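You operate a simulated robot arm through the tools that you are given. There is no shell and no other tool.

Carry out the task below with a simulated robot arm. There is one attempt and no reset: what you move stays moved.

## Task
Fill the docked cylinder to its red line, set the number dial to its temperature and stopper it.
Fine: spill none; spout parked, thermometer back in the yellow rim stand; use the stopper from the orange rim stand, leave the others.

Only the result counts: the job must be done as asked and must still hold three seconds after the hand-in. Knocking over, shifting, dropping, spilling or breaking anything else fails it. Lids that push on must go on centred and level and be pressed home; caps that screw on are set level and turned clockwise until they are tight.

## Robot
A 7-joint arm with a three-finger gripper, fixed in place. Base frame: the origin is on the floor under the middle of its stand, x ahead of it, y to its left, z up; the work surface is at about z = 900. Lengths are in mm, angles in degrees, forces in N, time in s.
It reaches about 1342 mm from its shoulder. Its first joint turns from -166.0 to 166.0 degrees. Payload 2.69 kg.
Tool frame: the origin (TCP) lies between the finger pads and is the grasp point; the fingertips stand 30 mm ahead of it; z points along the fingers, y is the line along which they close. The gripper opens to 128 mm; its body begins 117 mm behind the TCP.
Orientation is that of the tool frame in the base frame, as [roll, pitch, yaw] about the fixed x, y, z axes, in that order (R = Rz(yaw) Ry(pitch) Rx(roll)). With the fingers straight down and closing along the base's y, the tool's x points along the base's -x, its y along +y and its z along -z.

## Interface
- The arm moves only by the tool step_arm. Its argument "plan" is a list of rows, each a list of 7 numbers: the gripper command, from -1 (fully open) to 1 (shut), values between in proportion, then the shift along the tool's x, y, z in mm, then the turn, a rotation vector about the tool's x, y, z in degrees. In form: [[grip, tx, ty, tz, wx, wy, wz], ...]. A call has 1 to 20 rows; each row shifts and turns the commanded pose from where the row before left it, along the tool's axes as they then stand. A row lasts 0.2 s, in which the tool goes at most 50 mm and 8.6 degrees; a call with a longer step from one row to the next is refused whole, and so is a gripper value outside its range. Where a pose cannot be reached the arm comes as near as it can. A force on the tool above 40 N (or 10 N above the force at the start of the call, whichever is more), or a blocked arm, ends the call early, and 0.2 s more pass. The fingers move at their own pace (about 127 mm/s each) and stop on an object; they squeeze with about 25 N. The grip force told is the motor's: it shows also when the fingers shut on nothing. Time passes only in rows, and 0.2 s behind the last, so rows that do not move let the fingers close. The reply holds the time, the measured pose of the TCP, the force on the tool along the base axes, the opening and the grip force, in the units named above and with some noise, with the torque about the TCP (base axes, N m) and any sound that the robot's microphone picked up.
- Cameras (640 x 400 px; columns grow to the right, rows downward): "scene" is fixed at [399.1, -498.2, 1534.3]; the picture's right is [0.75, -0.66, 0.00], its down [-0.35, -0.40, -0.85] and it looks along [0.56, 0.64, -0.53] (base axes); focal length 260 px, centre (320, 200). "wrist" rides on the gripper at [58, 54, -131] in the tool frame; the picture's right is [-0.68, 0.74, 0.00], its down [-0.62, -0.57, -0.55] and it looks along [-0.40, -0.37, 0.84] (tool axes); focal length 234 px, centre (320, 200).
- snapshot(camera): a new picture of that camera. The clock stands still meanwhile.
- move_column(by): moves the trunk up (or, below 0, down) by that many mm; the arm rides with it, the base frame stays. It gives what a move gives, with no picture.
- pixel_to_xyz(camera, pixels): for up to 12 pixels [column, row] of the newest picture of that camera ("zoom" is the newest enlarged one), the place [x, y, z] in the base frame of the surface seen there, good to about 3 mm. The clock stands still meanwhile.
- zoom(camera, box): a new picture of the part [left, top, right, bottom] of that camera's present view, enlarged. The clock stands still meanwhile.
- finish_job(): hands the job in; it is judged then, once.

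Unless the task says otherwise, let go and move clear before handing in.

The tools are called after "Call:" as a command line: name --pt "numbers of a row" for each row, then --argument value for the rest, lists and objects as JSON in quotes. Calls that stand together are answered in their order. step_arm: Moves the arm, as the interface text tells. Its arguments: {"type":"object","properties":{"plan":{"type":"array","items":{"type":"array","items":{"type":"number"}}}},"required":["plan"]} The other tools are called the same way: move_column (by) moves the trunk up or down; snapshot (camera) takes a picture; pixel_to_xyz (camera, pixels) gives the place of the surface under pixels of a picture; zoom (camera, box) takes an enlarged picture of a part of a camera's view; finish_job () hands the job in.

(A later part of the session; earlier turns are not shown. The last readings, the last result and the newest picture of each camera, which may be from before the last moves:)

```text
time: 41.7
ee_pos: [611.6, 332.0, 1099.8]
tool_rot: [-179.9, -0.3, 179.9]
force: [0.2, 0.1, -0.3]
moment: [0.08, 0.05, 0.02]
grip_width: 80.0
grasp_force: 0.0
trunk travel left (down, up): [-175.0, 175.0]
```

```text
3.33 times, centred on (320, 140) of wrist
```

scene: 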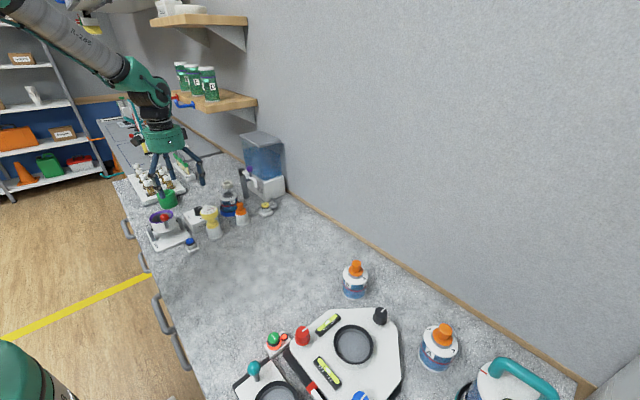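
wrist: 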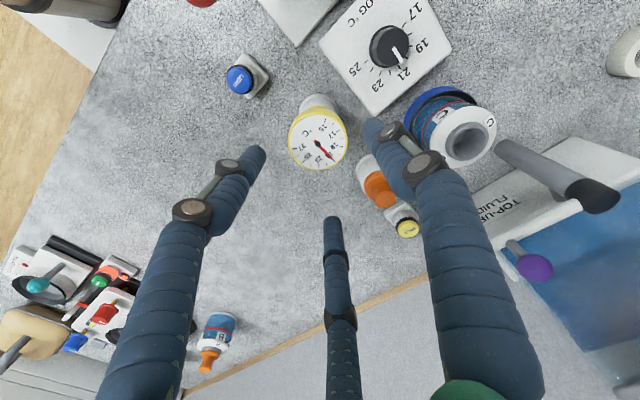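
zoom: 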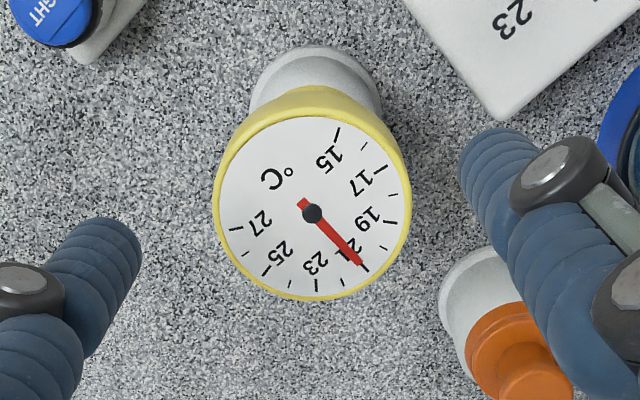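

The face centre (317.6,143.6) vs. tool axis (319.5,145): 2 mm correction needed. Descending around the dial to TCP z ≈ 1006 and closing.

Call:
step_arm --pt "-0.25 2 -0.6 31.3 0 0 0" --pt "-0.25 0 0 31.3 0 0 0" --pt "-0.25 0 0 31 0 0 0" --pt "-0.25 0 0 0 0 0 0"

Call:
snapshot --camera "wrist"

Call:
zoom --camera "scene" --box '[185, 180, 240, 245]'

```text
time: 42.7
ee_pos: [607.9, 332.3, 1005.8]
tool_rot: [-179.8, -0.2, 179.8]
force: [-0.1, 0.9, -1.1]
moment: [-0.01, 0.03, 0.03]
grip_width: 79.8
grasp_force: 0.0
trunk travel left (down, up): [-175.0, 175.0]
```

```text
taken
```

wrist: 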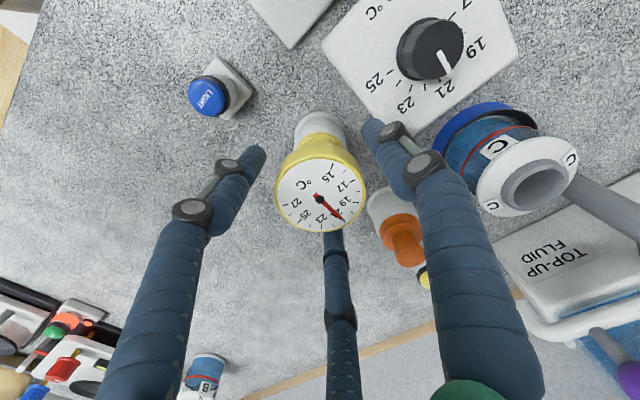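

```text
6.15 times, centred on (212, 212) of scene
```

zoom: 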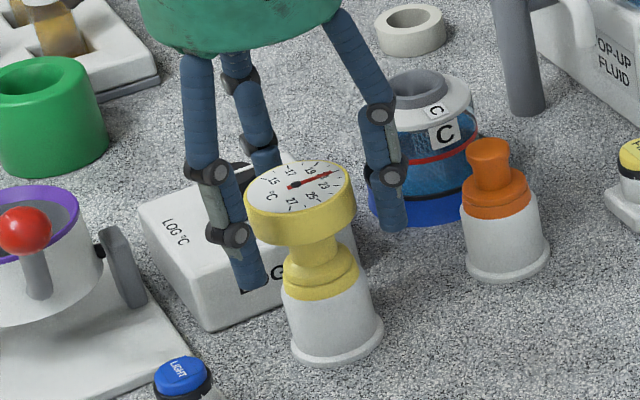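

Dial hub at (319,198) matches the tool axis. Closing the fingers on the dial.

Call:
step_arm --pt "1 0 0 0 0 0 0" --pt "1 0 0 0 0 0 0" --pt "1 0 0 0 0 0 0"

Call:
snapshot --camera "wrist"

Call:
zoom --camera "scene" --box '[185, 180, 240, 245]'

```text
time: 43.5
ee_pos: [608.1, 332.8, 1004.8]
tool_rot: [-179.8, -0.2, 179.9]
force: [-0.9, -0.5, 1.4]
moment: [-0.04, -0.02, -0.05]
grip_width: 54.9
grasp_force: 25.3
trunk travel left (down, up): [-175.0, 175.0]
```

```text
taken
```

wrist: 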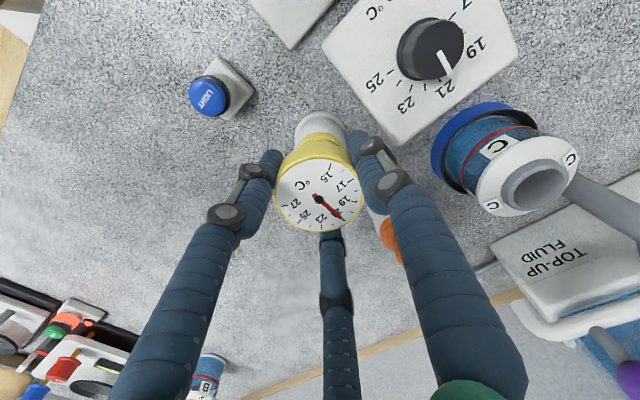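

```text
6.15 times, centred on (212, 212) of scene
```

zoom: 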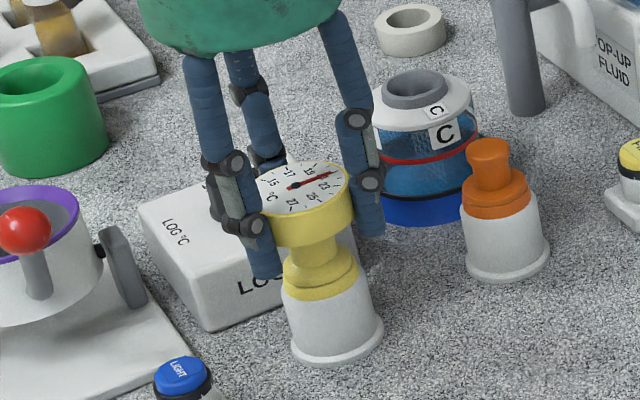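

Solid grip at 54.9 mm with little side force. Lifting straight up, gently at first.

Call:
step_arm --pt "1 0 0 -8 0 0 0" --pt "1 0 0 -12 0 0 0" --pt "1 0 0 -20 0 0 0" --pt "1 0 0 -25 0 0 0" --pt "1 0 0 -25 0 0 0" --pt "1 0 0 -25 0 0 0"

Call:
zoom --camera "scene" --box '[180, 150, 250, 245]'

Call:
snapshot --camera "wrist"

```text
time: 44.9
ee_pos: [607.2, 332.2, 1120.3]
tool_rot: [-179.9, -0.2, 180.0]
force: [0.3, -0.4, -1.9]
moment: [0.01, 0.02, 0.01]
grip_width: 54.8
grasp_force: 25.1
trunk travel left (down, up): [-175.0, 175.0]
```

```text
4.21 times, centred on (215, 198) of scene
```

zoom: 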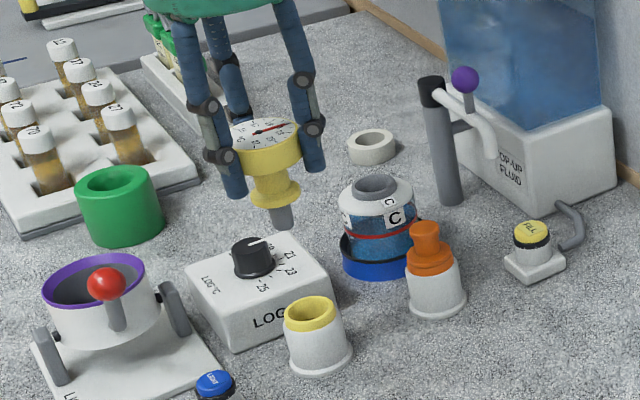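

```text
taken
```

wrist: 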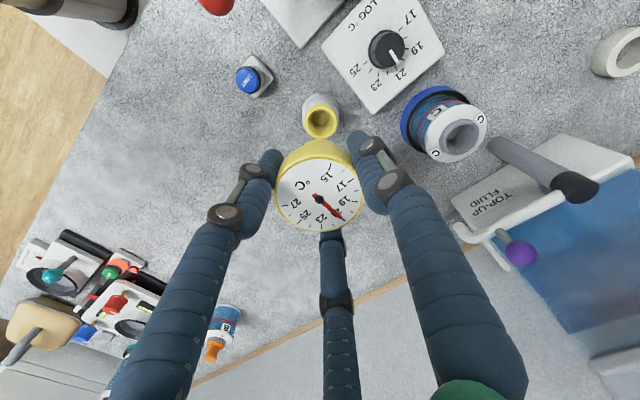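

Thermometer lifted cleanly (its grey plug visible at zoom (283,215)). Measuring the neck and the empty yellow stand precisely from this view.

Call:
zoom --camera "wrist" --box '[420, 90, 500, 180]'

Call:
pixel_to_xyz --camera "zoom" --pixels '[[250, 200], [401, 205], [330, 125], [325, 280], [275, 150], [385, 150], [270, 250], [385, 255], [330, 205]]'

Call:
zoom --camera "wrist" --box '[290, 80, 350, 145]'

Call:
pixel_to_xyz --camera "zoom" --pixels '[[220, 260], [425, 260], [320, 165], [320, 345], [250, 200], [390, 200], [250, 325], [390, 325], [320, 250]]'

```text
4.44 times, centred on (460, 135) of wrist
```

zoom: 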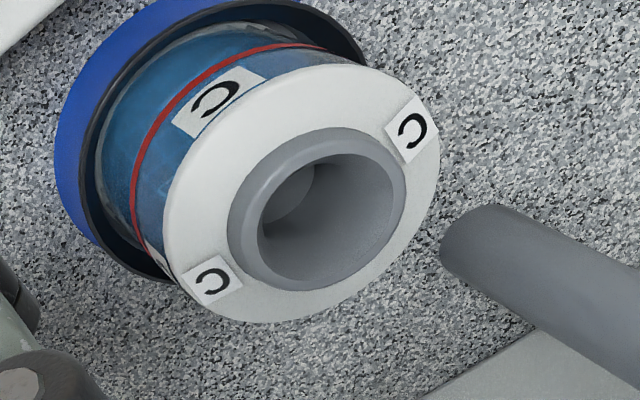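

```text
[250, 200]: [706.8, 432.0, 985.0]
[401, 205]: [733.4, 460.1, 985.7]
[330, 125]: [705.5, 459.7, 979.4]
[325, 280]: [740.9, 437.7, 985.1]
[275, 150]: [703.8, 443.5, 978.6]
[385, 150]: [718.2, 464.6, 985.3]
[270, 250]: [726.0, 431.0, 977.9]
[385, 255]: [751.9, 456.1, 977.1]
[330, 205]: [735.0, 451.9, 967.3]
```

```text
6.15 times, centred on (320, 112) of wrist
```

zoom: 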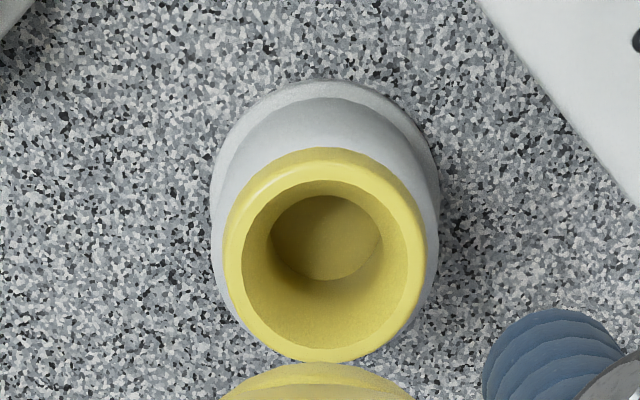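

```text
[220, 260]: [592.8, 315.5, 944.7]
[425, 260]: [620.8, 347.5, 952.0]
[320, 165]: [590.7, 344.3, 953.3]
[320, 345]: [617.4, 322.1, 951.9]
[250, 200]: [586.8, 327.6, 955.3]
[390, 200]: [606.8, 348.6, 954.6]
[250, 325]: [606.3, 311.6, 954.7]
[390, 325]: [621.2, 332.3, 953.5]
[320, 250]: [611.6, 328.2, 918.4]
```

Neck top fits a circle centred ≈ (722,444.5,985.5). Carrying the thermometer across at this height and checking alignment visually.

Call:
step_arm --pt "1 -28.6 28 0 0 0 0" --pt "1 -28.6 28 0 0 0 0" --pt "1 -28.6 28 0 0 0 0" --pt "1 -28.6 28 0 0 0 0" --pt "1 0 0 0 0 0 0"

Call:
snapshot --camera "wrist"

Call:
zoom --camera "wrist" --box '[270, 80, 370, 180]'

Call:
zoom --camera "scene" --box '[200, 150, 260, 215]'

```text
time: 46.1
ee_pos: [723.0, 445.4, 1119.1]
tool_rot: [-179.8, -0.2, 179.9]
force: [0.5, -0.1, -1.7]
moment: [-0.02, 0.01, -0.01]
grip_width: 55.0
grasp_force: 24.9
trunk travel left (down, up): [-175.0, 175.0]
```

```text
taken
```

wrist: 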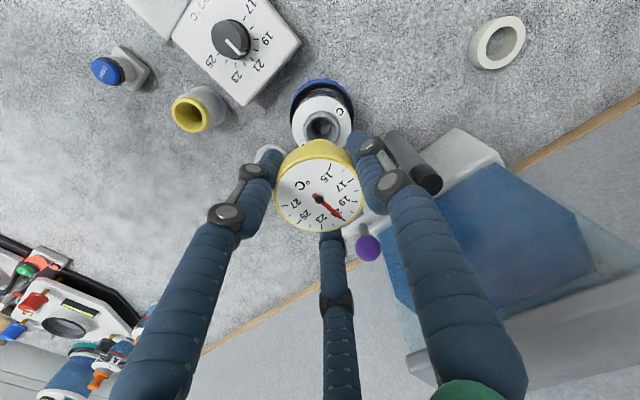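

```text
4.00 times, centred on (320, 130) of wrist
```

zoom: 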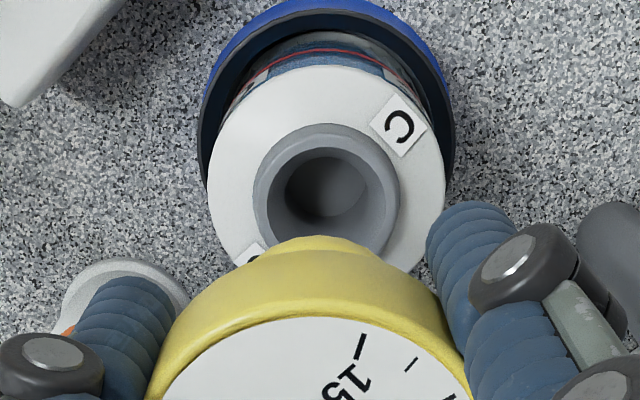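

```text
6.15 times, centred on (230, 182) of scene
```

zoom: 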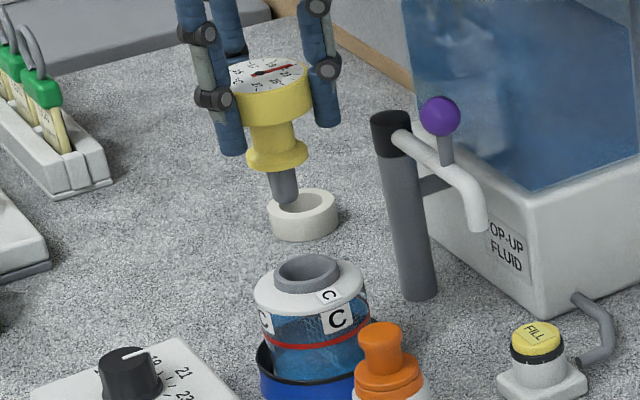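

Using the empty stand as calibration, the neck is about (+0.8,+0.7) mm from the tool axis – nearly centred. Lowering to just above the neck and checking.

Call:
step_arm --pt "1 -0.8 0.7 20 0 0 0" --pt "1 0 0 20 0 0 0" --pt "1 0 0 8 0 0 0" --pt "1 0 0 0 0 0 0"

Call:
zoom --camera "scene" --box '[208, 170, 248, 215]'

Call:
zoom --camera "wrist" --box '[270, 80, 370, 180]'

```text
time: 47.1
ee_pos: [722.1, 444.0, 1072.3]
tool_rot: [-179.9, -0.1, 179.8]
force: [0.2, 0.0, -1.5]
moment: [0.01, -0.02, 0.01]
grip_width: 54.7
grasp_force: 25.4
trunk travel left (down, up): [-175.0, 175.0]
```

```text
8.89 times, centred on (228, 192) of scene
```

zoom: 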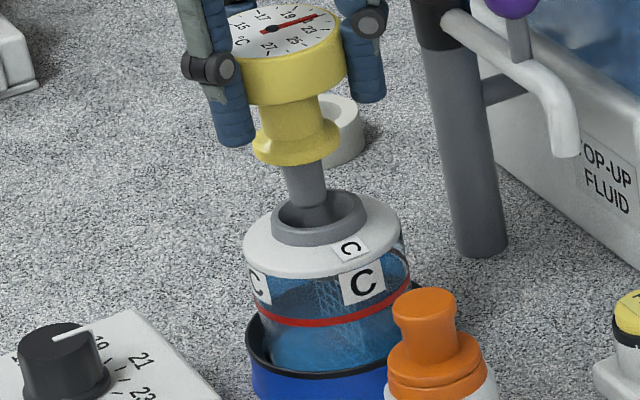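

```text
4.00 times, centred on (320, 130) of wrist
```

zoom: 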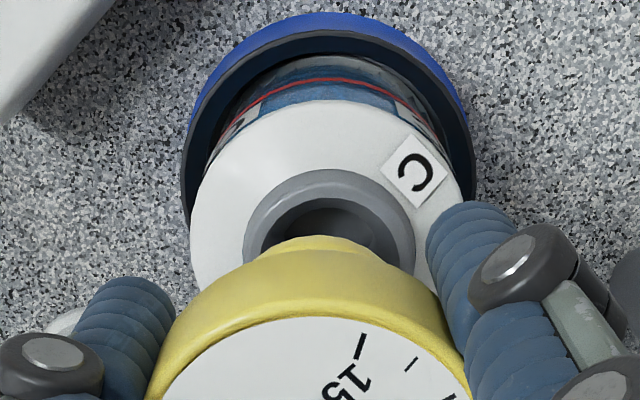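

The plug is entering the neck. I'll zoom in at maximum to check centring before lowering further.

Call:
zoom --camera "scene" --box '[218, 180, 238, 203]'

Call:
pixel_to_xyz --camera "zoom" --pixels '[[305, 225], [305, 240], [306, 250], [275, 225], [335, 225], [250, 250], [410, 235], [330, 295], [300, 180], [255, 170], [350, 165], [300, 195]]'

```text
16.00 times, centred on (228, 192) of scene
```

zoom: 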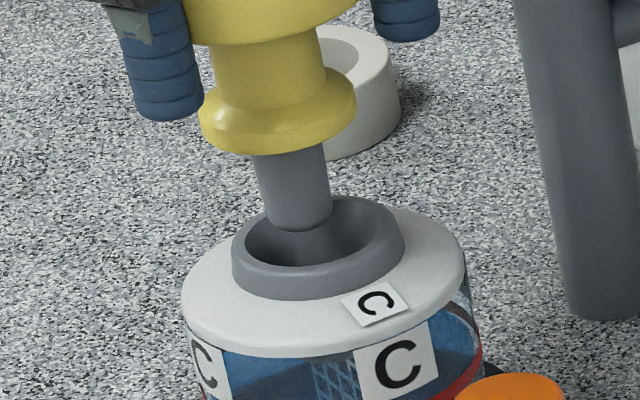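

```text
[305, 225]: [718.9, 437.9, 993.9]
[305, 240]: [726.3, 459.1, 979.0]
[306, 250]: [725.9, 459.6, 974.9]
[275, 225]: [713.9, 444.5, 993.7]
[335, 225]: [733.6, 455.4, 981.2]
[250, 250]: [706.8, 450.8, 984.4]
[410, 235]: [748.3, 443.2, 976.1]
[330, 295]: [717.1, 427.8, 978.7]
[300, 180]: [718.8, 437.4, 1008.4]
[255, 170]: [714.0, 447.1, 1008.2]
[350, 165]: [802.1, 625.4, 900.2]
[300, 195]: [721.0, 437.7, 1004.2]
```

Max zoom shows the plug tip (x≈304 at rim level) about 2–3 mm left of the neck centre (x≈318). Correcting by (+1.6,−2.0) mm and re-checking.

Call:
step_arm --pt "1 -1.6 -2 0 0 0 0" --pt "1 0 0 0 0 0 0"

Call:
zoom --camera "scene" --box '[218, 180, 238, 203]'

```text
time: 47.7
ee_pos: [724.2, 442.8, 1070.3]
tool_rot: [-179.9, -0.2, 179.9]
force: [-0.3, -1.4, -1.8]
moment: [-0.01, -0.01, 0.0]
grip_width: 55.1
grasp_force: 25.0
trunk travel left (down, up): [-175.0, 175.0]
```

```text
16.00 times, centred on (228, 192) of scene
```

zoom: 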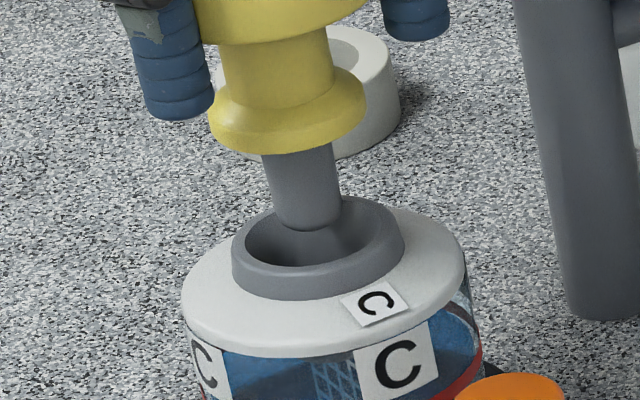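

Now only ~1 mm left of centre (313 vs 318). Small extra correction, then lowering gently toward the seat.

Call:
step_arm --pt "1 -0.9 -0.8 0 0 0 0" --pt "1 0 0 6 0 0 0" --pt "1 0 0 6 0 0 0" --pt "1 0 0 6 0 0 0" --pt "1 0 0 4 0 0 0"

Call:
zoom --camera "scene" --box '[218, 180, 238, 203]'

```text
time: 48.9
ee_pos: [725.3, 441.0, 1049.2]
tool_rot: [-179.8, -0.3, 179.8]
force: [-0.6, 2.5, -1.6]
moment: [0.3, 0.07, 0.0]
grip_width: 54.9
grasp_force: 24.6
trunk travel left (down, up): [-175.0, 175.0]
```

```text
16.00 times, centred on (228, 192) of scene
```

zoom: 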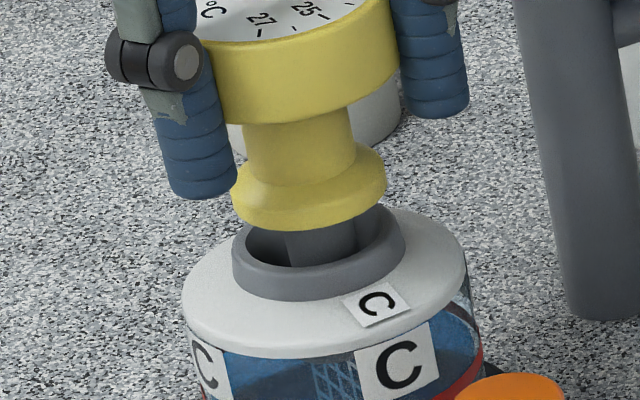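

Slight contact (Fy +2.5 N, Mx 0.3) means the plug leans on the −y wall. Nudging +1.2 mm in y and lowering a bit more.

Call:
step_arm --pt "1 -0.3 1.3 0 0 0 0" --pt "1 0 0 0 0 0 0"

Call:
step_arm --pt "1 0 0 3 0 0 0" --pt "1 0 0 3 0 0 0" --pt "1 0 0 0 0 0 0"

Call:
zoom --camera "scene" --box '[218, 180, 238, 203]'

```text
time: 49.5
ee_pos: [726.4, 443.8, 1050.5]
tool_rot: [-180.0, -0.2, 179.9]
force: [-0.2, -0.5, -2.3]
moment: [-0.01, -0.01, 0.03]
grip_width: 55.0
grasp_force: 24.7
trunk travel left (down, up): [-175.0, 175.0]
```

```text
time: 50.3
ee_pos: [725.9, 443.2, 1043.3]
tool_rot: [-179.9, -0.2, 180.0]
force: [0.4, 0.1, -1.2]
moment: [-0.01, -0.01, 0.02]
grip_width: 54.8
grasp_force: 25.1
trunk travel left (down, up): [-175.0, 175.0]
```

```text
16.00 times, centred on (228, 192) of scene
```

zoom: 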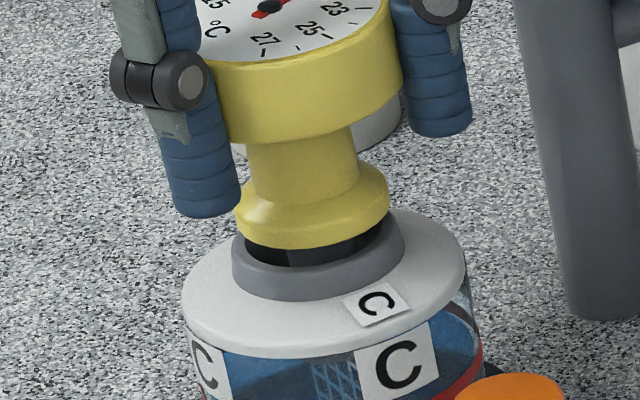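

Free again. Continuing down in 2 mm steps until it seats.

Call:
step_arm --pt "1 0 0 2 0 0 0" --pt "1 0 0 2 0 0 0" --pt "1 0 0 1 0 0 0" --pt "1 0 0 0 0 0 0"

Call:
zoom --camera "scene" --box '[218, 180, 238, 203]'

```text
time: 51.3
ee_pos: [726.0, 442.8, 1038.4]
tool_rot: [-179.9, -0.2, 179.9]
force: [-0.1, 0.2, -1.7]
moment: [-0.01, -0.03, 0.0]
grip_width: 54.9
grasp_force: 24.8
trunk travel left (down, up): [-175.0, 175.0]
```

```text
16.00 times, centred on (228, 192) of scene
```

zoom: 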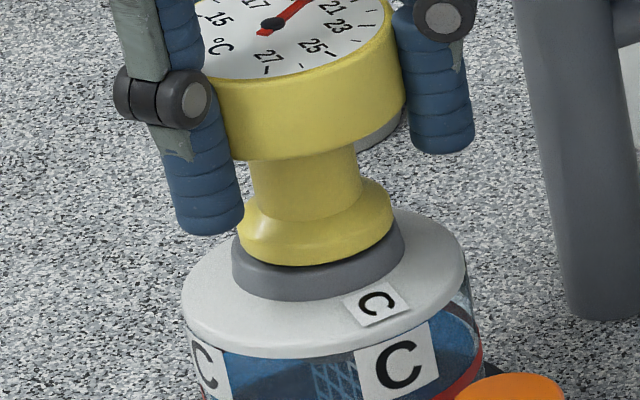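

Almost seated, and the needle is already moving. Lowering the last couple of millimetres to feel contact.

Call:
step_arm --pt "1 0 0 1.5 0 0 0" --pt "1 0 0 1 0 0 0" --pt "1 0 0 0 0 0 0"

Call:
zoom --camera "scene" --box '[218, 180, 238, 203]'

```text
time: 52.1
ee_pos: [725.7, 443.0, 1036.7]
tool_rot: [-179.9, -0.1, 179.9]
force: [-0.6, 0.0, 2.6]
moment: [-0.08, 0.03, 0.0]
grip_width: 54.9
grasp_force: 25.4
trunk travel left (down, up): [-175.0, 175.0]
```

```text
16.00 times, centred on (228, 192) of scene
```

zoom: 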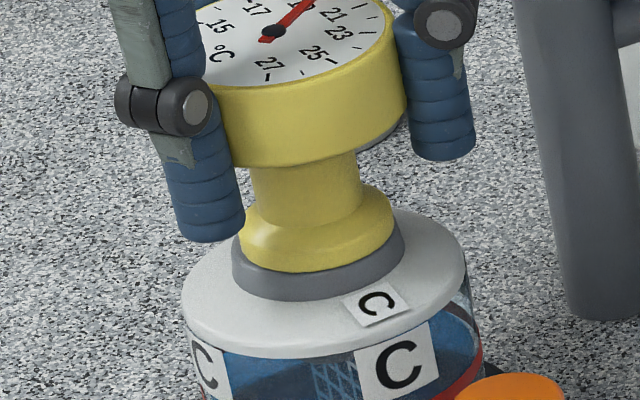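

Seated (about 4 N contact). I keep holding it and let time pass, watching the needle settle.

Call:
zoom --camera "scene" --box '[213, 172, 238, 195]'

Call:
step_arm --pt "1 0 0 0 0 0 0" --pt "1 0 0 0 0 0 0" --pt "1 0 0 0 0 0 0" --pt "1 0 0 0 0 0 0" --pt "1 0 0 0 0 0 0" --pt "1 0 0 0 0 0 0" --pt "1 0 0 0 0 0 0" --pt "1 0 0 0 0 0 0" --pt "1 0 0 0 0 0 0" --pt "1 0 0 0 0 0 0" --pt "1 0 0 0 0 0 0" --pt "1 0 0 0 0 0 0" --pt "1 0 0 0 0 0 0" --pt "1 0 0 0 0 0 0" --pt "1 0 0 0 0 0 0"

Call:
zoom --camera "scene" --box '[213, 172, 238, 195]'

Call:
zoom --camera "wrist" --box '[265, 145, 375, 245]'

```text
16.00 times, centred on (226, 184) of scene
```

zoom: 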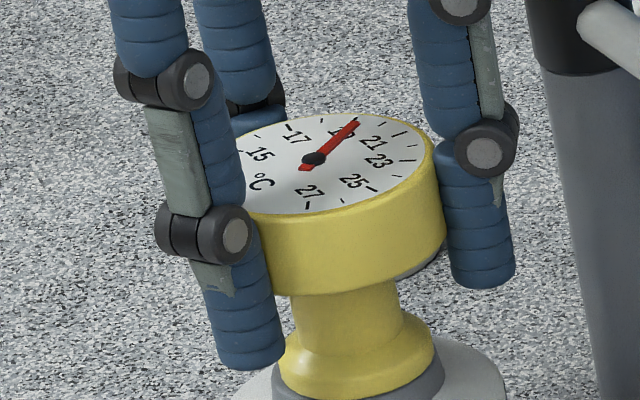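

```text
time: 55.3
ee_pos: [725.3, 442.6, 1038.7]
tool_rot: [-180.0, -0.1, 179.9]
force: [2.6, 1.9, 8.6]
moment: [0.03, -0.06, 0.01]
grip_width: 54.8
grasp_force: 24.7
trunk travel left (down, up): [-175.0, 175.0]
```

```text
16.00 times, centred on (226, 184) of scene
```

zoom: 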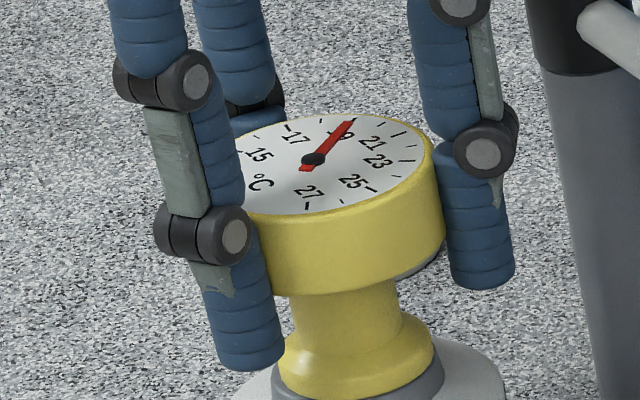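

```text
4.00 times, centred on (320, 195) of wrist
```

zoom: 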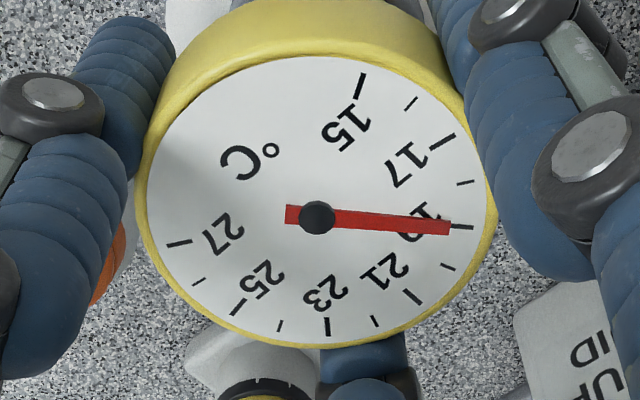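

The needle now points at the 19 tick (wrist zoom (460,226)). Waiting longer to be sure it has settled.

Call:
step_arm --pt "1 0 0 0 0 0 0" --pt "1 0 0 0 0 0 0" --pt "1 0 0 0 0 0 0" --pt "1 0 0 0 0 0 0" --pt "1 0 0 0 0 0 0" --pt "1 0 0 0 0 0 0" --pt "1 0 0 0 0 0 0" --pt "1 0 0 0 0 0 0" --pt "1 0 0 0 0 0 0" --pt "1 0 0 0 0 0 0" --pt "1 0 0 0 0 0 0" --pt "1 0 0 0 0 0 0" --pt "1 0 0 0 0 0 0" --pt "1 0 0 0 0 0 0" --pt "1 0 0 0 0 0 0" --pt "1 0 0 0 0 0 0" --pt "1 0 0 0 0 0 0" --pt "1 0 0 0 0 0 0" --pt "1 0 0 0 0 0 0" --pt "1 0 0 0 0 0 0"

Call:
zoom --camera "wrist" --box '[280, 155, 365, 235]'

Call:
zoom --camera "scene" --box '[213, 172, 238, 195]'

```text
time: 59.5
ee_pos: [724.3, 442.5, 1036.4]
tool_rot: [-179.9, -0.1, 179.9]
force: [1.2, 1.0, 6.7]
moment: [-0.01, -0.03, -0.01]
grip_width: 54.8
grasp_force: 25.4
trunk travel left (down, up): [-175.0, 175.0]
```

```text
5.00 times, centred on (322, 195) of wrist
```

zoom: 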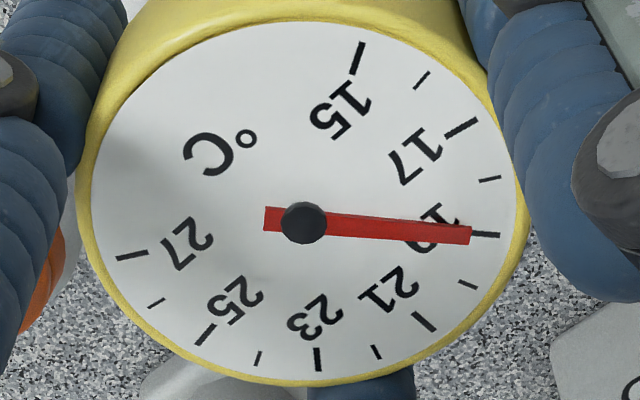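

```text
16.00 times, centred on (226, 184) of scene
```

zoom: 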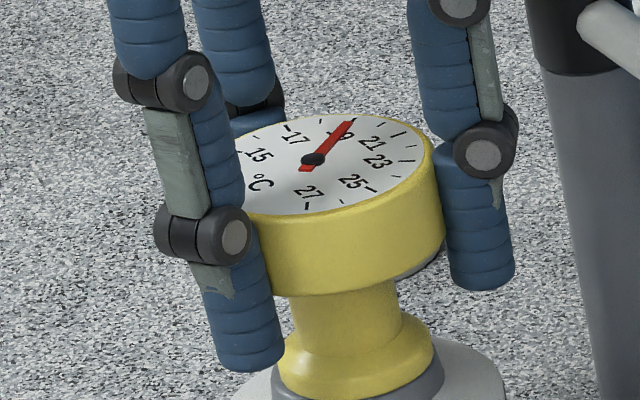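

The needle has stopped near 19, but it stands above the face, so parallax matters. I'll release the seated thermometer, rise, and tilt so the camera looks straight down on the dial for a true reading.

Call:
step_arm --pt "0.0 0 0 0 0 0 0" --pt "-0.25 0 0 0 0 0 0" --pt "-0.25 0 0 0 0 0 0" --pt "-0.25 0 0 -25 0 0 0" --pt "-0.25 0 0 -40 0 0 0" --pt "-0.6 0 0 -40 0 0 0" --pt "-1 0 0 0 -5.6 6.05 0" --pt "-1 0 0 0 -5.6 6.05 0" --pt "-1 0 0 0 -5.6 6.05 0" --pt "-1 0 0 0 -5.6 6.05 0"

Call:
snapshot --camera "wrist"

Call:
zoom --camera "scene" --box '[170, 100, 270, 220]'

```text
time: 61.7
ee_pos: [724.8, 444.0, 1142.2]
tool_rot: [156.3, -23.7, -175.1]
force: [-0.3, 0.4, -0.4]
moment: [0.02, -0.02, -0.04]
grip_width: 128.0
grasp_force: 0.0
trunk travel left (down, up): [-175.0, 175.0]
```

```text
taken
```

wrist: 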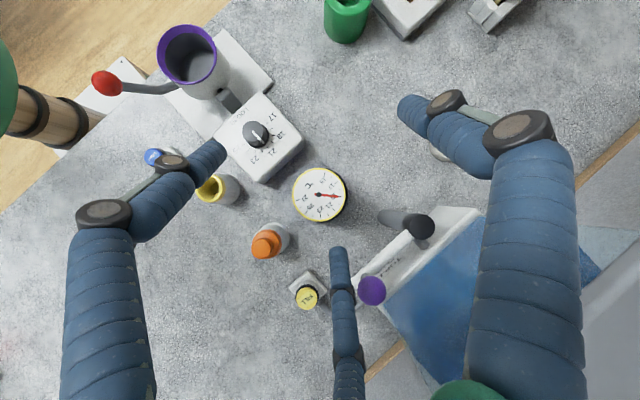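

```text
3.33 times, centred on (220, 160) of scene
```

zoom: 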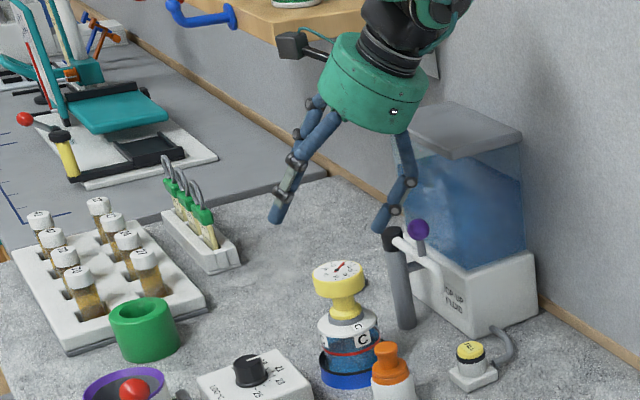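

The camera now looks almost straight down; the thermometer stands upright in the neck. Reading the dial enlarged.

Call:
zoom --camera "wrist" --box '[285, 160, 355, 230]'

Call:
zoom --camera "wrist" --box '[305, 180, 345, 210]'

Call:
zoom --camera "wrist" --box '[205, 85, 315, 185]'

```text
5.71 times, centred on (320, 195) of wrist
```

zoom: 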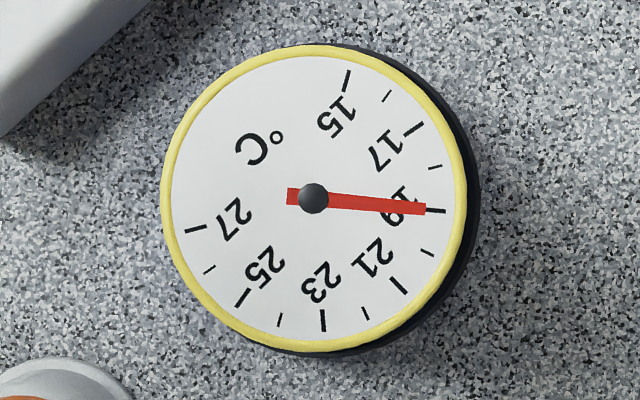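

```text
13.33 times, centred on (325, 195) of wrist
```

zoom: 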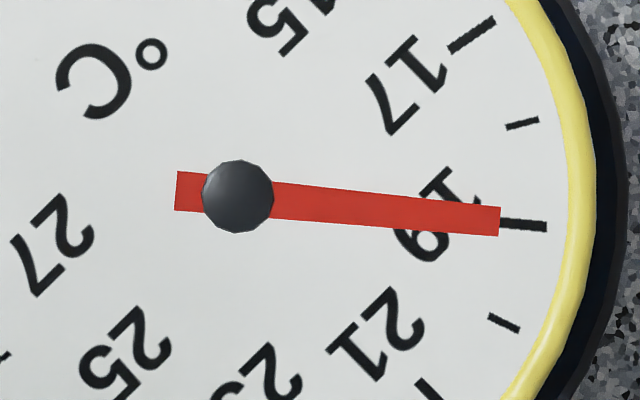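

```text
4.00 times, centred on (260, 135) of wrist
```

zoom: 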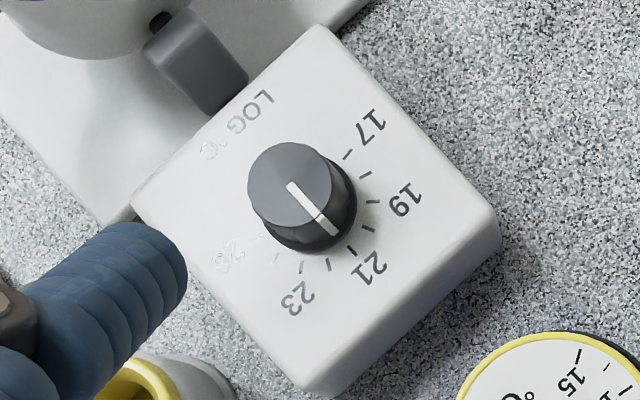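

Seen straight on, the needle (tip (500,221)) lies on the 19 tick: the temperature is 19.0 °C. Now I go back down, regrasp the thermometer and lift it out.

Call:
step_arm --pt "-1 0 0 0 5.6 -6.05 0" --pt "-0.6 0 0 0 5.6 -6.05 0" --pt "-0.25 0 0 0 5.6 -6.05 0" --pt "-0.25 0 0 0 5.6 -6.05 0" --pt "-0.25 0 0 0 0 0 0" --pt "-0.25 0 0 35 0 0 0" --pt "-0.25 0 0 20 0 0 0"

Call:
snapshot --camera "wrist"

```text
time: 63.3
ee_pos: [726.6, 442.9, 1085.3]
tool_rot: [-179.9, -0.1, 179.9]
force: [0.2, 0.3, -1.0]
moment: [0.0, 0.04, 0.02]
grip_width: 79.9
grasp_force: 0.1
trunk travel left (down, up): [-175.0, 175.0]
```

```text
taken
```

wrist: 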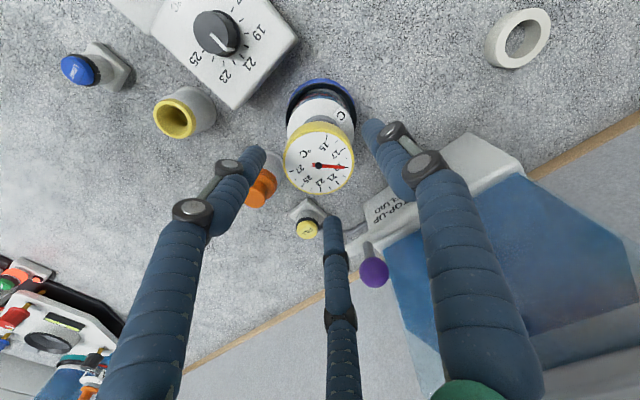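

Aligned. Lowering to the same grip height (z ≈ 1037), closing, then lifting gently.

Call:
step_arm --pt "-0.25 0 0 25 0 0 0" --pt "-0.25 0 0 23.5 0 0 0" --pt "1 0 0 0 0 0 0" --pt "1 0 0 0 0 0 0" --pt "1 0 0 0 0 0 0"

Call:
zoom --camera "scene" --box '[210, 165, 250, 210]'

```text
time: 64.5
ee_pos: [725.2, 443.0, 1037.5]
tool_rot: [-179.9, -0.2, 179.9]
force: [0.3, -1.2, 0.5]
moment: [-0.03, 0.01, 0.0]
grip_width: 55.0
grasp_force: 25.0
trunk travel left (down, up): [-175.0, 175.0]
```

```text
8.89 times, centred on (230, 188) of scene
```

zoom: 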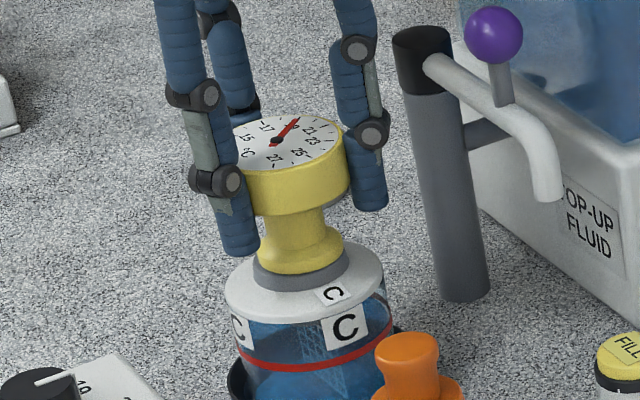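

Gripped at 55 mm. Lifting slowly and checking that the cylinder stays in its dock.

Call:
step_arm --pt "1 0 0 -4 0 0 0" --pt "1 0 0 -6 0 0 0" --pt "1 0 0 -10 0 0 0" --pt "1 0 0 -12 0 0 0" --pt "1 0 0 -18 0 0 0" --pt "1 0 0 -20 0 0 0" --pt "1 0 0 -20 0 0 0"

Call:
zoom --camera "scene" --box '[205, 150, 255, 215]'

```text
time: 66.1
ee_pos: [725.9, 443.1, 1128.5]
tool_rot: [-179.9, -0.1, 180.0]
force: [0.1, -0.1, -2.2]
moment: [0.0, 0.02, -0.01]
grip_width: 55.2
grasp_force: 24.9
trunk travel left (down, up): [-175.0, 175.0]
```

```text
6.15 times, centred on (230, 182) of scene
```

zoom: 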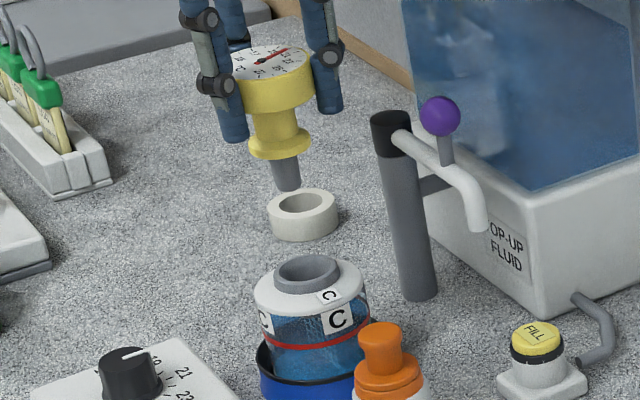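

Cylinder stayed docked. Carrying the thermometer back to the yellow stand with the exact reverse displacement and checking alignment there.

Call:
step_arm --pt "1 29.5 -27.8 0 0 0 0" --pt "1 29.5 -27.8 0 0 0 0" --pt "1 29.5 -27.8 0 0 0 0" --pt "1 29.5 -27.8 0 0 0 0" --pt "1 0 0 8 0 0 0" --pt "1 0 0 0 0 0 0"

Call:
zoom --camera "wrist" --box '[290, 80, 350, 145]'

Call:
zoom --camera "scene" --box '[190, 175, 230, 240]'

```text
time: 67.5
ee_pos: [607.1, 332.9, 1119.8]
tool_rot: [-179.8, -0.2, 180.0]
force: [1.0, -0.1, -1.9]
moment: [0.01, 0.03, -0.01]
grip_width: 54.8
grasp_force: 25.0
trunk travel left (down, up): [-175.0, 175.0]
```

```text
6.15 times, centred on (320, 112) of wrist
```

zoom: 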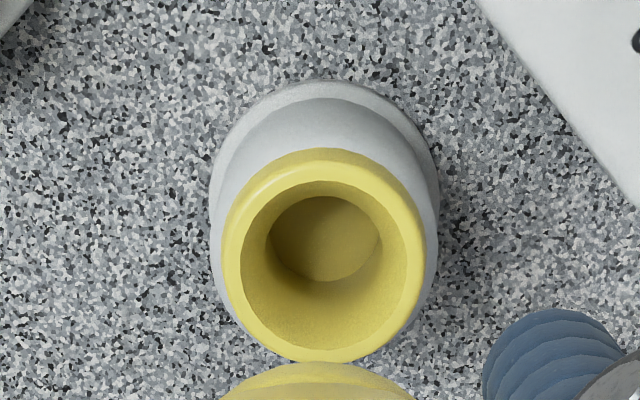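

```text
6.15 times, centred on (210, 208) of scene
```

zoom: 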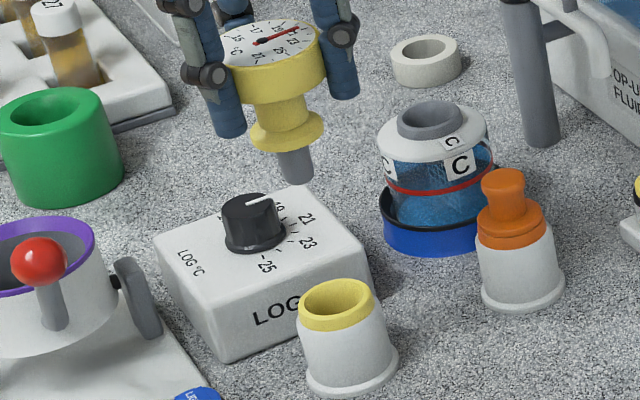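

The stand appears at exactly the same pixels as when I lifted it out, so alignment is right. Lowering to just above the seat, then slowly home.

Call:
step_arm --pt "1 0 0 25 0 0 0" --pt "1 0 0 25 0 0 0" --pt "1 0 0 20 0 0 0" --pt "1 0 0 12 0 0 0" --pt "1 0 0 8 0 0 0" --pt "1 0 0 8 0 0 0" --pt "1 0 0 6 0 0 0" --pt "1 0 0 4 0 0 0" --pt "1 0 0 0 0 0 0"

Call:
zoom --camera "scene" --box '[192, 200, 232, 245]'

```text
time: 69.5
ee_pos: [606.8, 330.9, 1013.3]
tool_rot: [-179.9, -0.2, 179.9]
force: [0.6, -0.6, -2.0]
moment: [0.03, -0.01, 0.01]
grip_width: 55.0
grasp_force: 25.0
trunk travel left (down, up): [-175.0, 175.0]
```

```text
8.89 times, centred on (212, 222) of scene
```

zoom: 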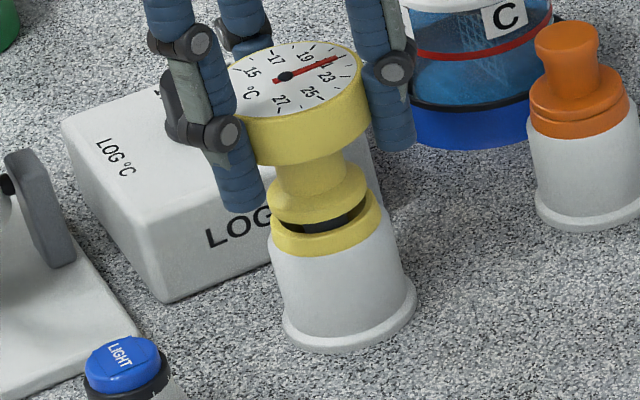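

Plug inside the stand with ~8 mm to go, no side force. Lowering the rest in small steps.

Call:
step_arm --pt "1 0 0 3 0 0 0" --pt "1 0 0 3 0 0 0" --pt "1 0 0 1.5 0 0 0" --pt "1 0 0 0 0 0 0"

Call:
zoom --camera "scene" --box '[192, 200, 232, 245]'

```text
time: 70.5
ee_pos: [607.2, 331.3, 1006.7]
tool_rot: [-179.8, 0.0, 179.9]
force: [-0.3, -3.0, 7.6]
moment: [-0.01, 0.11, 0.03]
grip_width: 55.0
grasp_force: 25.0
trunk travel left (down, up): [-175.0, 175.0]
```

```text
8.89 times, centred on (212, 222) of scene
```

zoom: 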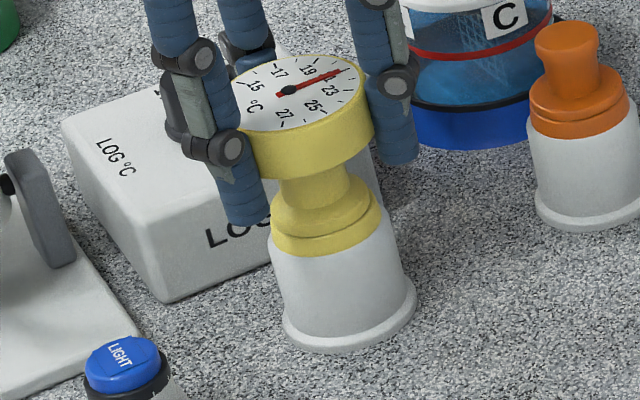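

Seated with ~9 N contact, flange flush on the yellow rim (zoom (325,225)). Releasing and rising straight up.

Call:
step_arm --pt "1 0 0 -0.8 0 0 0" --pt "0.0 0 0 0 0 0 0" --pt "-0.25 0 0 0 0 0 0" --pt "-0.25 0 0 0 0 0 0" --pt "-0.25 0 0 -25 0 0 0" --pt "-0.25 0 0 -40 0 0 0" --pt "-0.6 0 0 -40 0 0 0"

Call:
zoom --camera "scene" --box '[192, 200, 232, 245]'

Call:
snapshot --camera "wrist"

```text
time: 72.1
ee_pos: [607.5, 330.9, 1111.2]
tool_rot: [-179.9, -0.2, 179.9]
force: [-0.3, -0.2, -0.2]
moment: [-0.04, -0.01, -0.02]
grip_width: 102.4
grasp_force: 0.0
trunk travel left (down, up): [-175.0, 175.0]
```

```text
8.89 times, centred on (212, 222) of scene
```

zoom: 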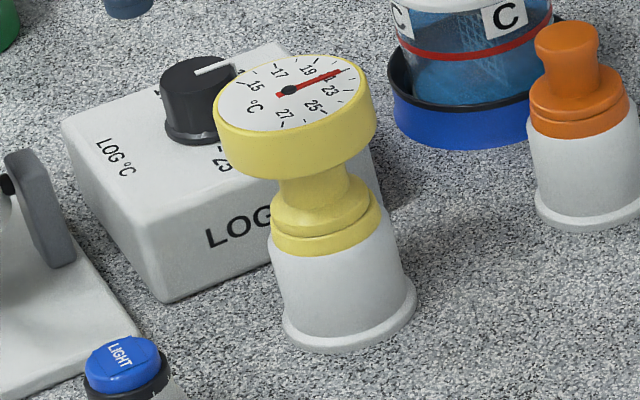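

```text
taken
```

wrist: 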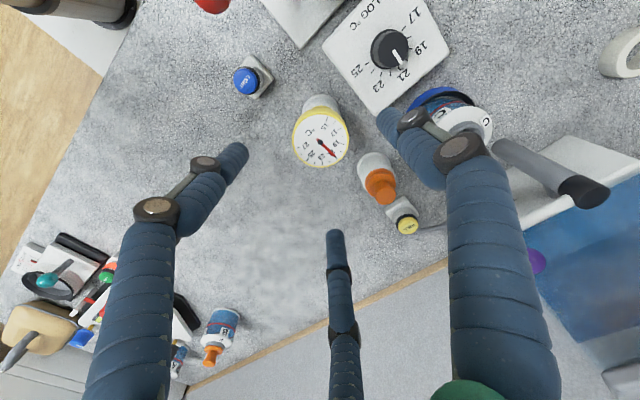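

The thermometer is back exactly as before. Next, the LOG dial: moving above it and tilting the camera straight down to read its scale.

Call:
step_arm --pt "-1 2.5 35.7 0 0 0 0" --pt "-1 2.5 35.7 0 0 0 0" --pt "-1 2.5 35.7 0 0 0 0" --pt "-1 0 0 0 -5.6 6.05 0" --pt "-1 0 0 0 -5.6 6.05 0" --pt "-1 0 0 0 -5.6 6.05 0" --pt "-1 0 0 0 -5.6 6.05 0"

Call:
snapshot --camera "wrist"

Call:
zoom --camera "wrist" --box '[270, 150, 370, 250]'

```text
time: 73.7
ee_pos: [600.6, 438.6, 1111.0]
tool_rot: [156.2, -23.9, -175.2]
force: [-0.7, 0.2, 0.6]
moment: [-0.01, -0.05, 0.05]
grip_width: 128.1
grasp_force: 0.1
trunk travel left (down, up): [-175.0, 175.0]
```

```text
taken
```

wrist: 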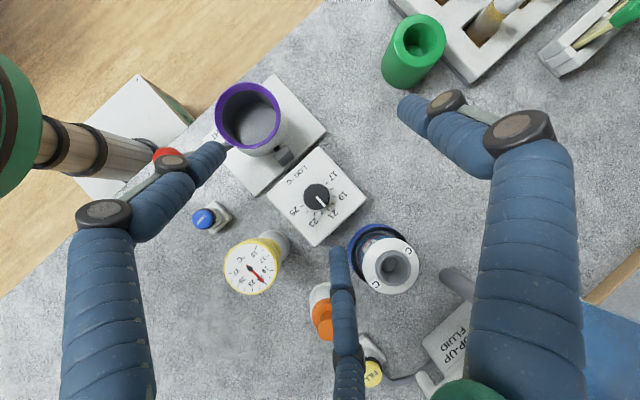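

```text
4.00 times, centred on (320, 200) of wrist
```

zoom: 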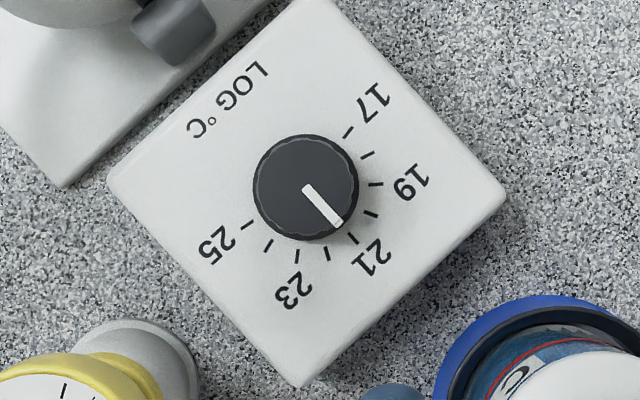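

A clear overhead view. Zooming tighter to get exact tick and pointer angles.

Call:
zoom --camera "wrist" --box '[298, 180, 338, 220]'

Call:
pixel_to_xyz --camera "wrist" --pixels '[[316, 197], [305, 197], [328, 197], [316, 186], [316, 208], [312, 190], [322, 204], [340, 200], [290, 200], [318, 222], [345, 180]]'

```text
10.00 times, centred on (318, 200) of wrist
```

zoom: 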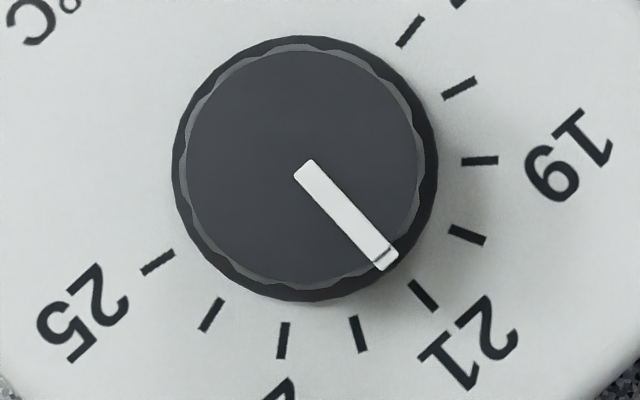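

```text
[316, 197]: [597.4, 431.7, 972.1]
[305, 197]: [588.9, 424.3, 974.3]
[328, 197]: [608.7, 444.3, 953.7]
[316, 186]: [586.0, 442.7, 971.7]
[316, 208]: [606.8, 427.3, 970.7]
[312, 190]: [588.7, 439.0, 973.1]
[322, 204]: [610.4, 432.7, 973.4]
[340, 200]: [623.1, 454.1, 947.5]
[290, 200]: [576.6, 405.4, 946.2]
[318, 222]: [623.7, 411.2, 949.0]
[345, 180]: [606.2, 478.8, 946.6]
```

Scale: 25° per °C; the pointer (image angle ≈47.5°) is at 21, and 19 is at ≈ −2.5°, so the knob needs +50° CCW from above. Knob centre ≈ (598.5,434.5), top z 972. Going vertical and lowering above it.

Call:
step_arm --pt "-0.5 0 0 0 5.6 -6.05 0" --pt "0.06 0 0 0 5.6 -6.05 0" --pt "0.06 0 0 0 5.6 -6.05 0" --pt "0.06 0 0 0 5.6 -6.05 0" --pt "0.06 2.1 -4.1 0 0 0 0" --pt "0.06 0 0 30 0 0 0" --pt "0.06 0 0 30 0 0 0" --pt "0.06 0 0 0 0 0 0"

Call:
snapshot --camera "wrist"

Call:
zoom --camera "wrist" --box '[280, 110, 360, 190]'

```text
time: 75.5
ee_pos: [598.7, 435.5, 1051.5]
tool_rot: [-179.9, -0.2, 179.9]
force: [0.5, 0.6, -0.2]
moment: [-0.05, -0.01, -0.01]
grip_width: 59.9
grasp_force: 0.0
trunk travel left (down, up): [-175.0, 175.0]
```

```text
taken
```

wrist: 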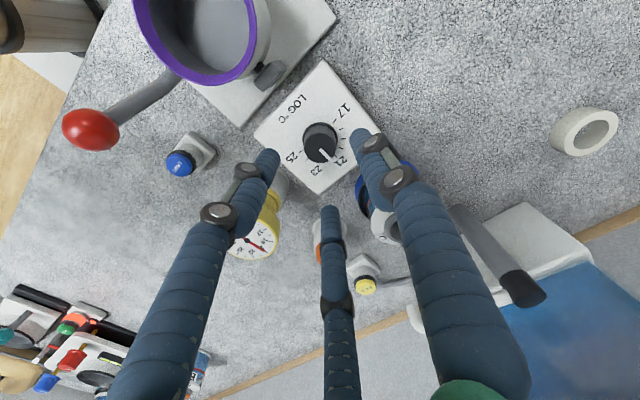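

```text
5.00 times, centred on (320, 150) of wrist
```

zoom: 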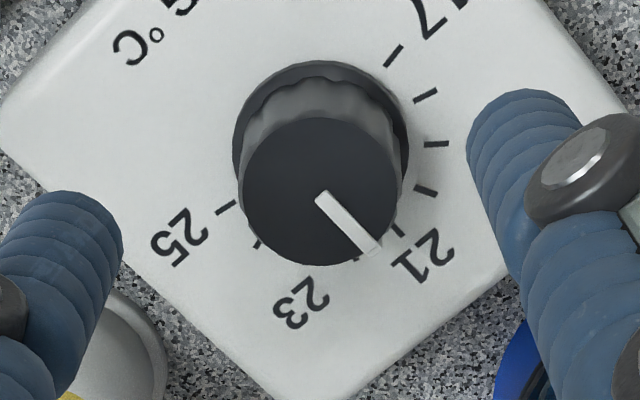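

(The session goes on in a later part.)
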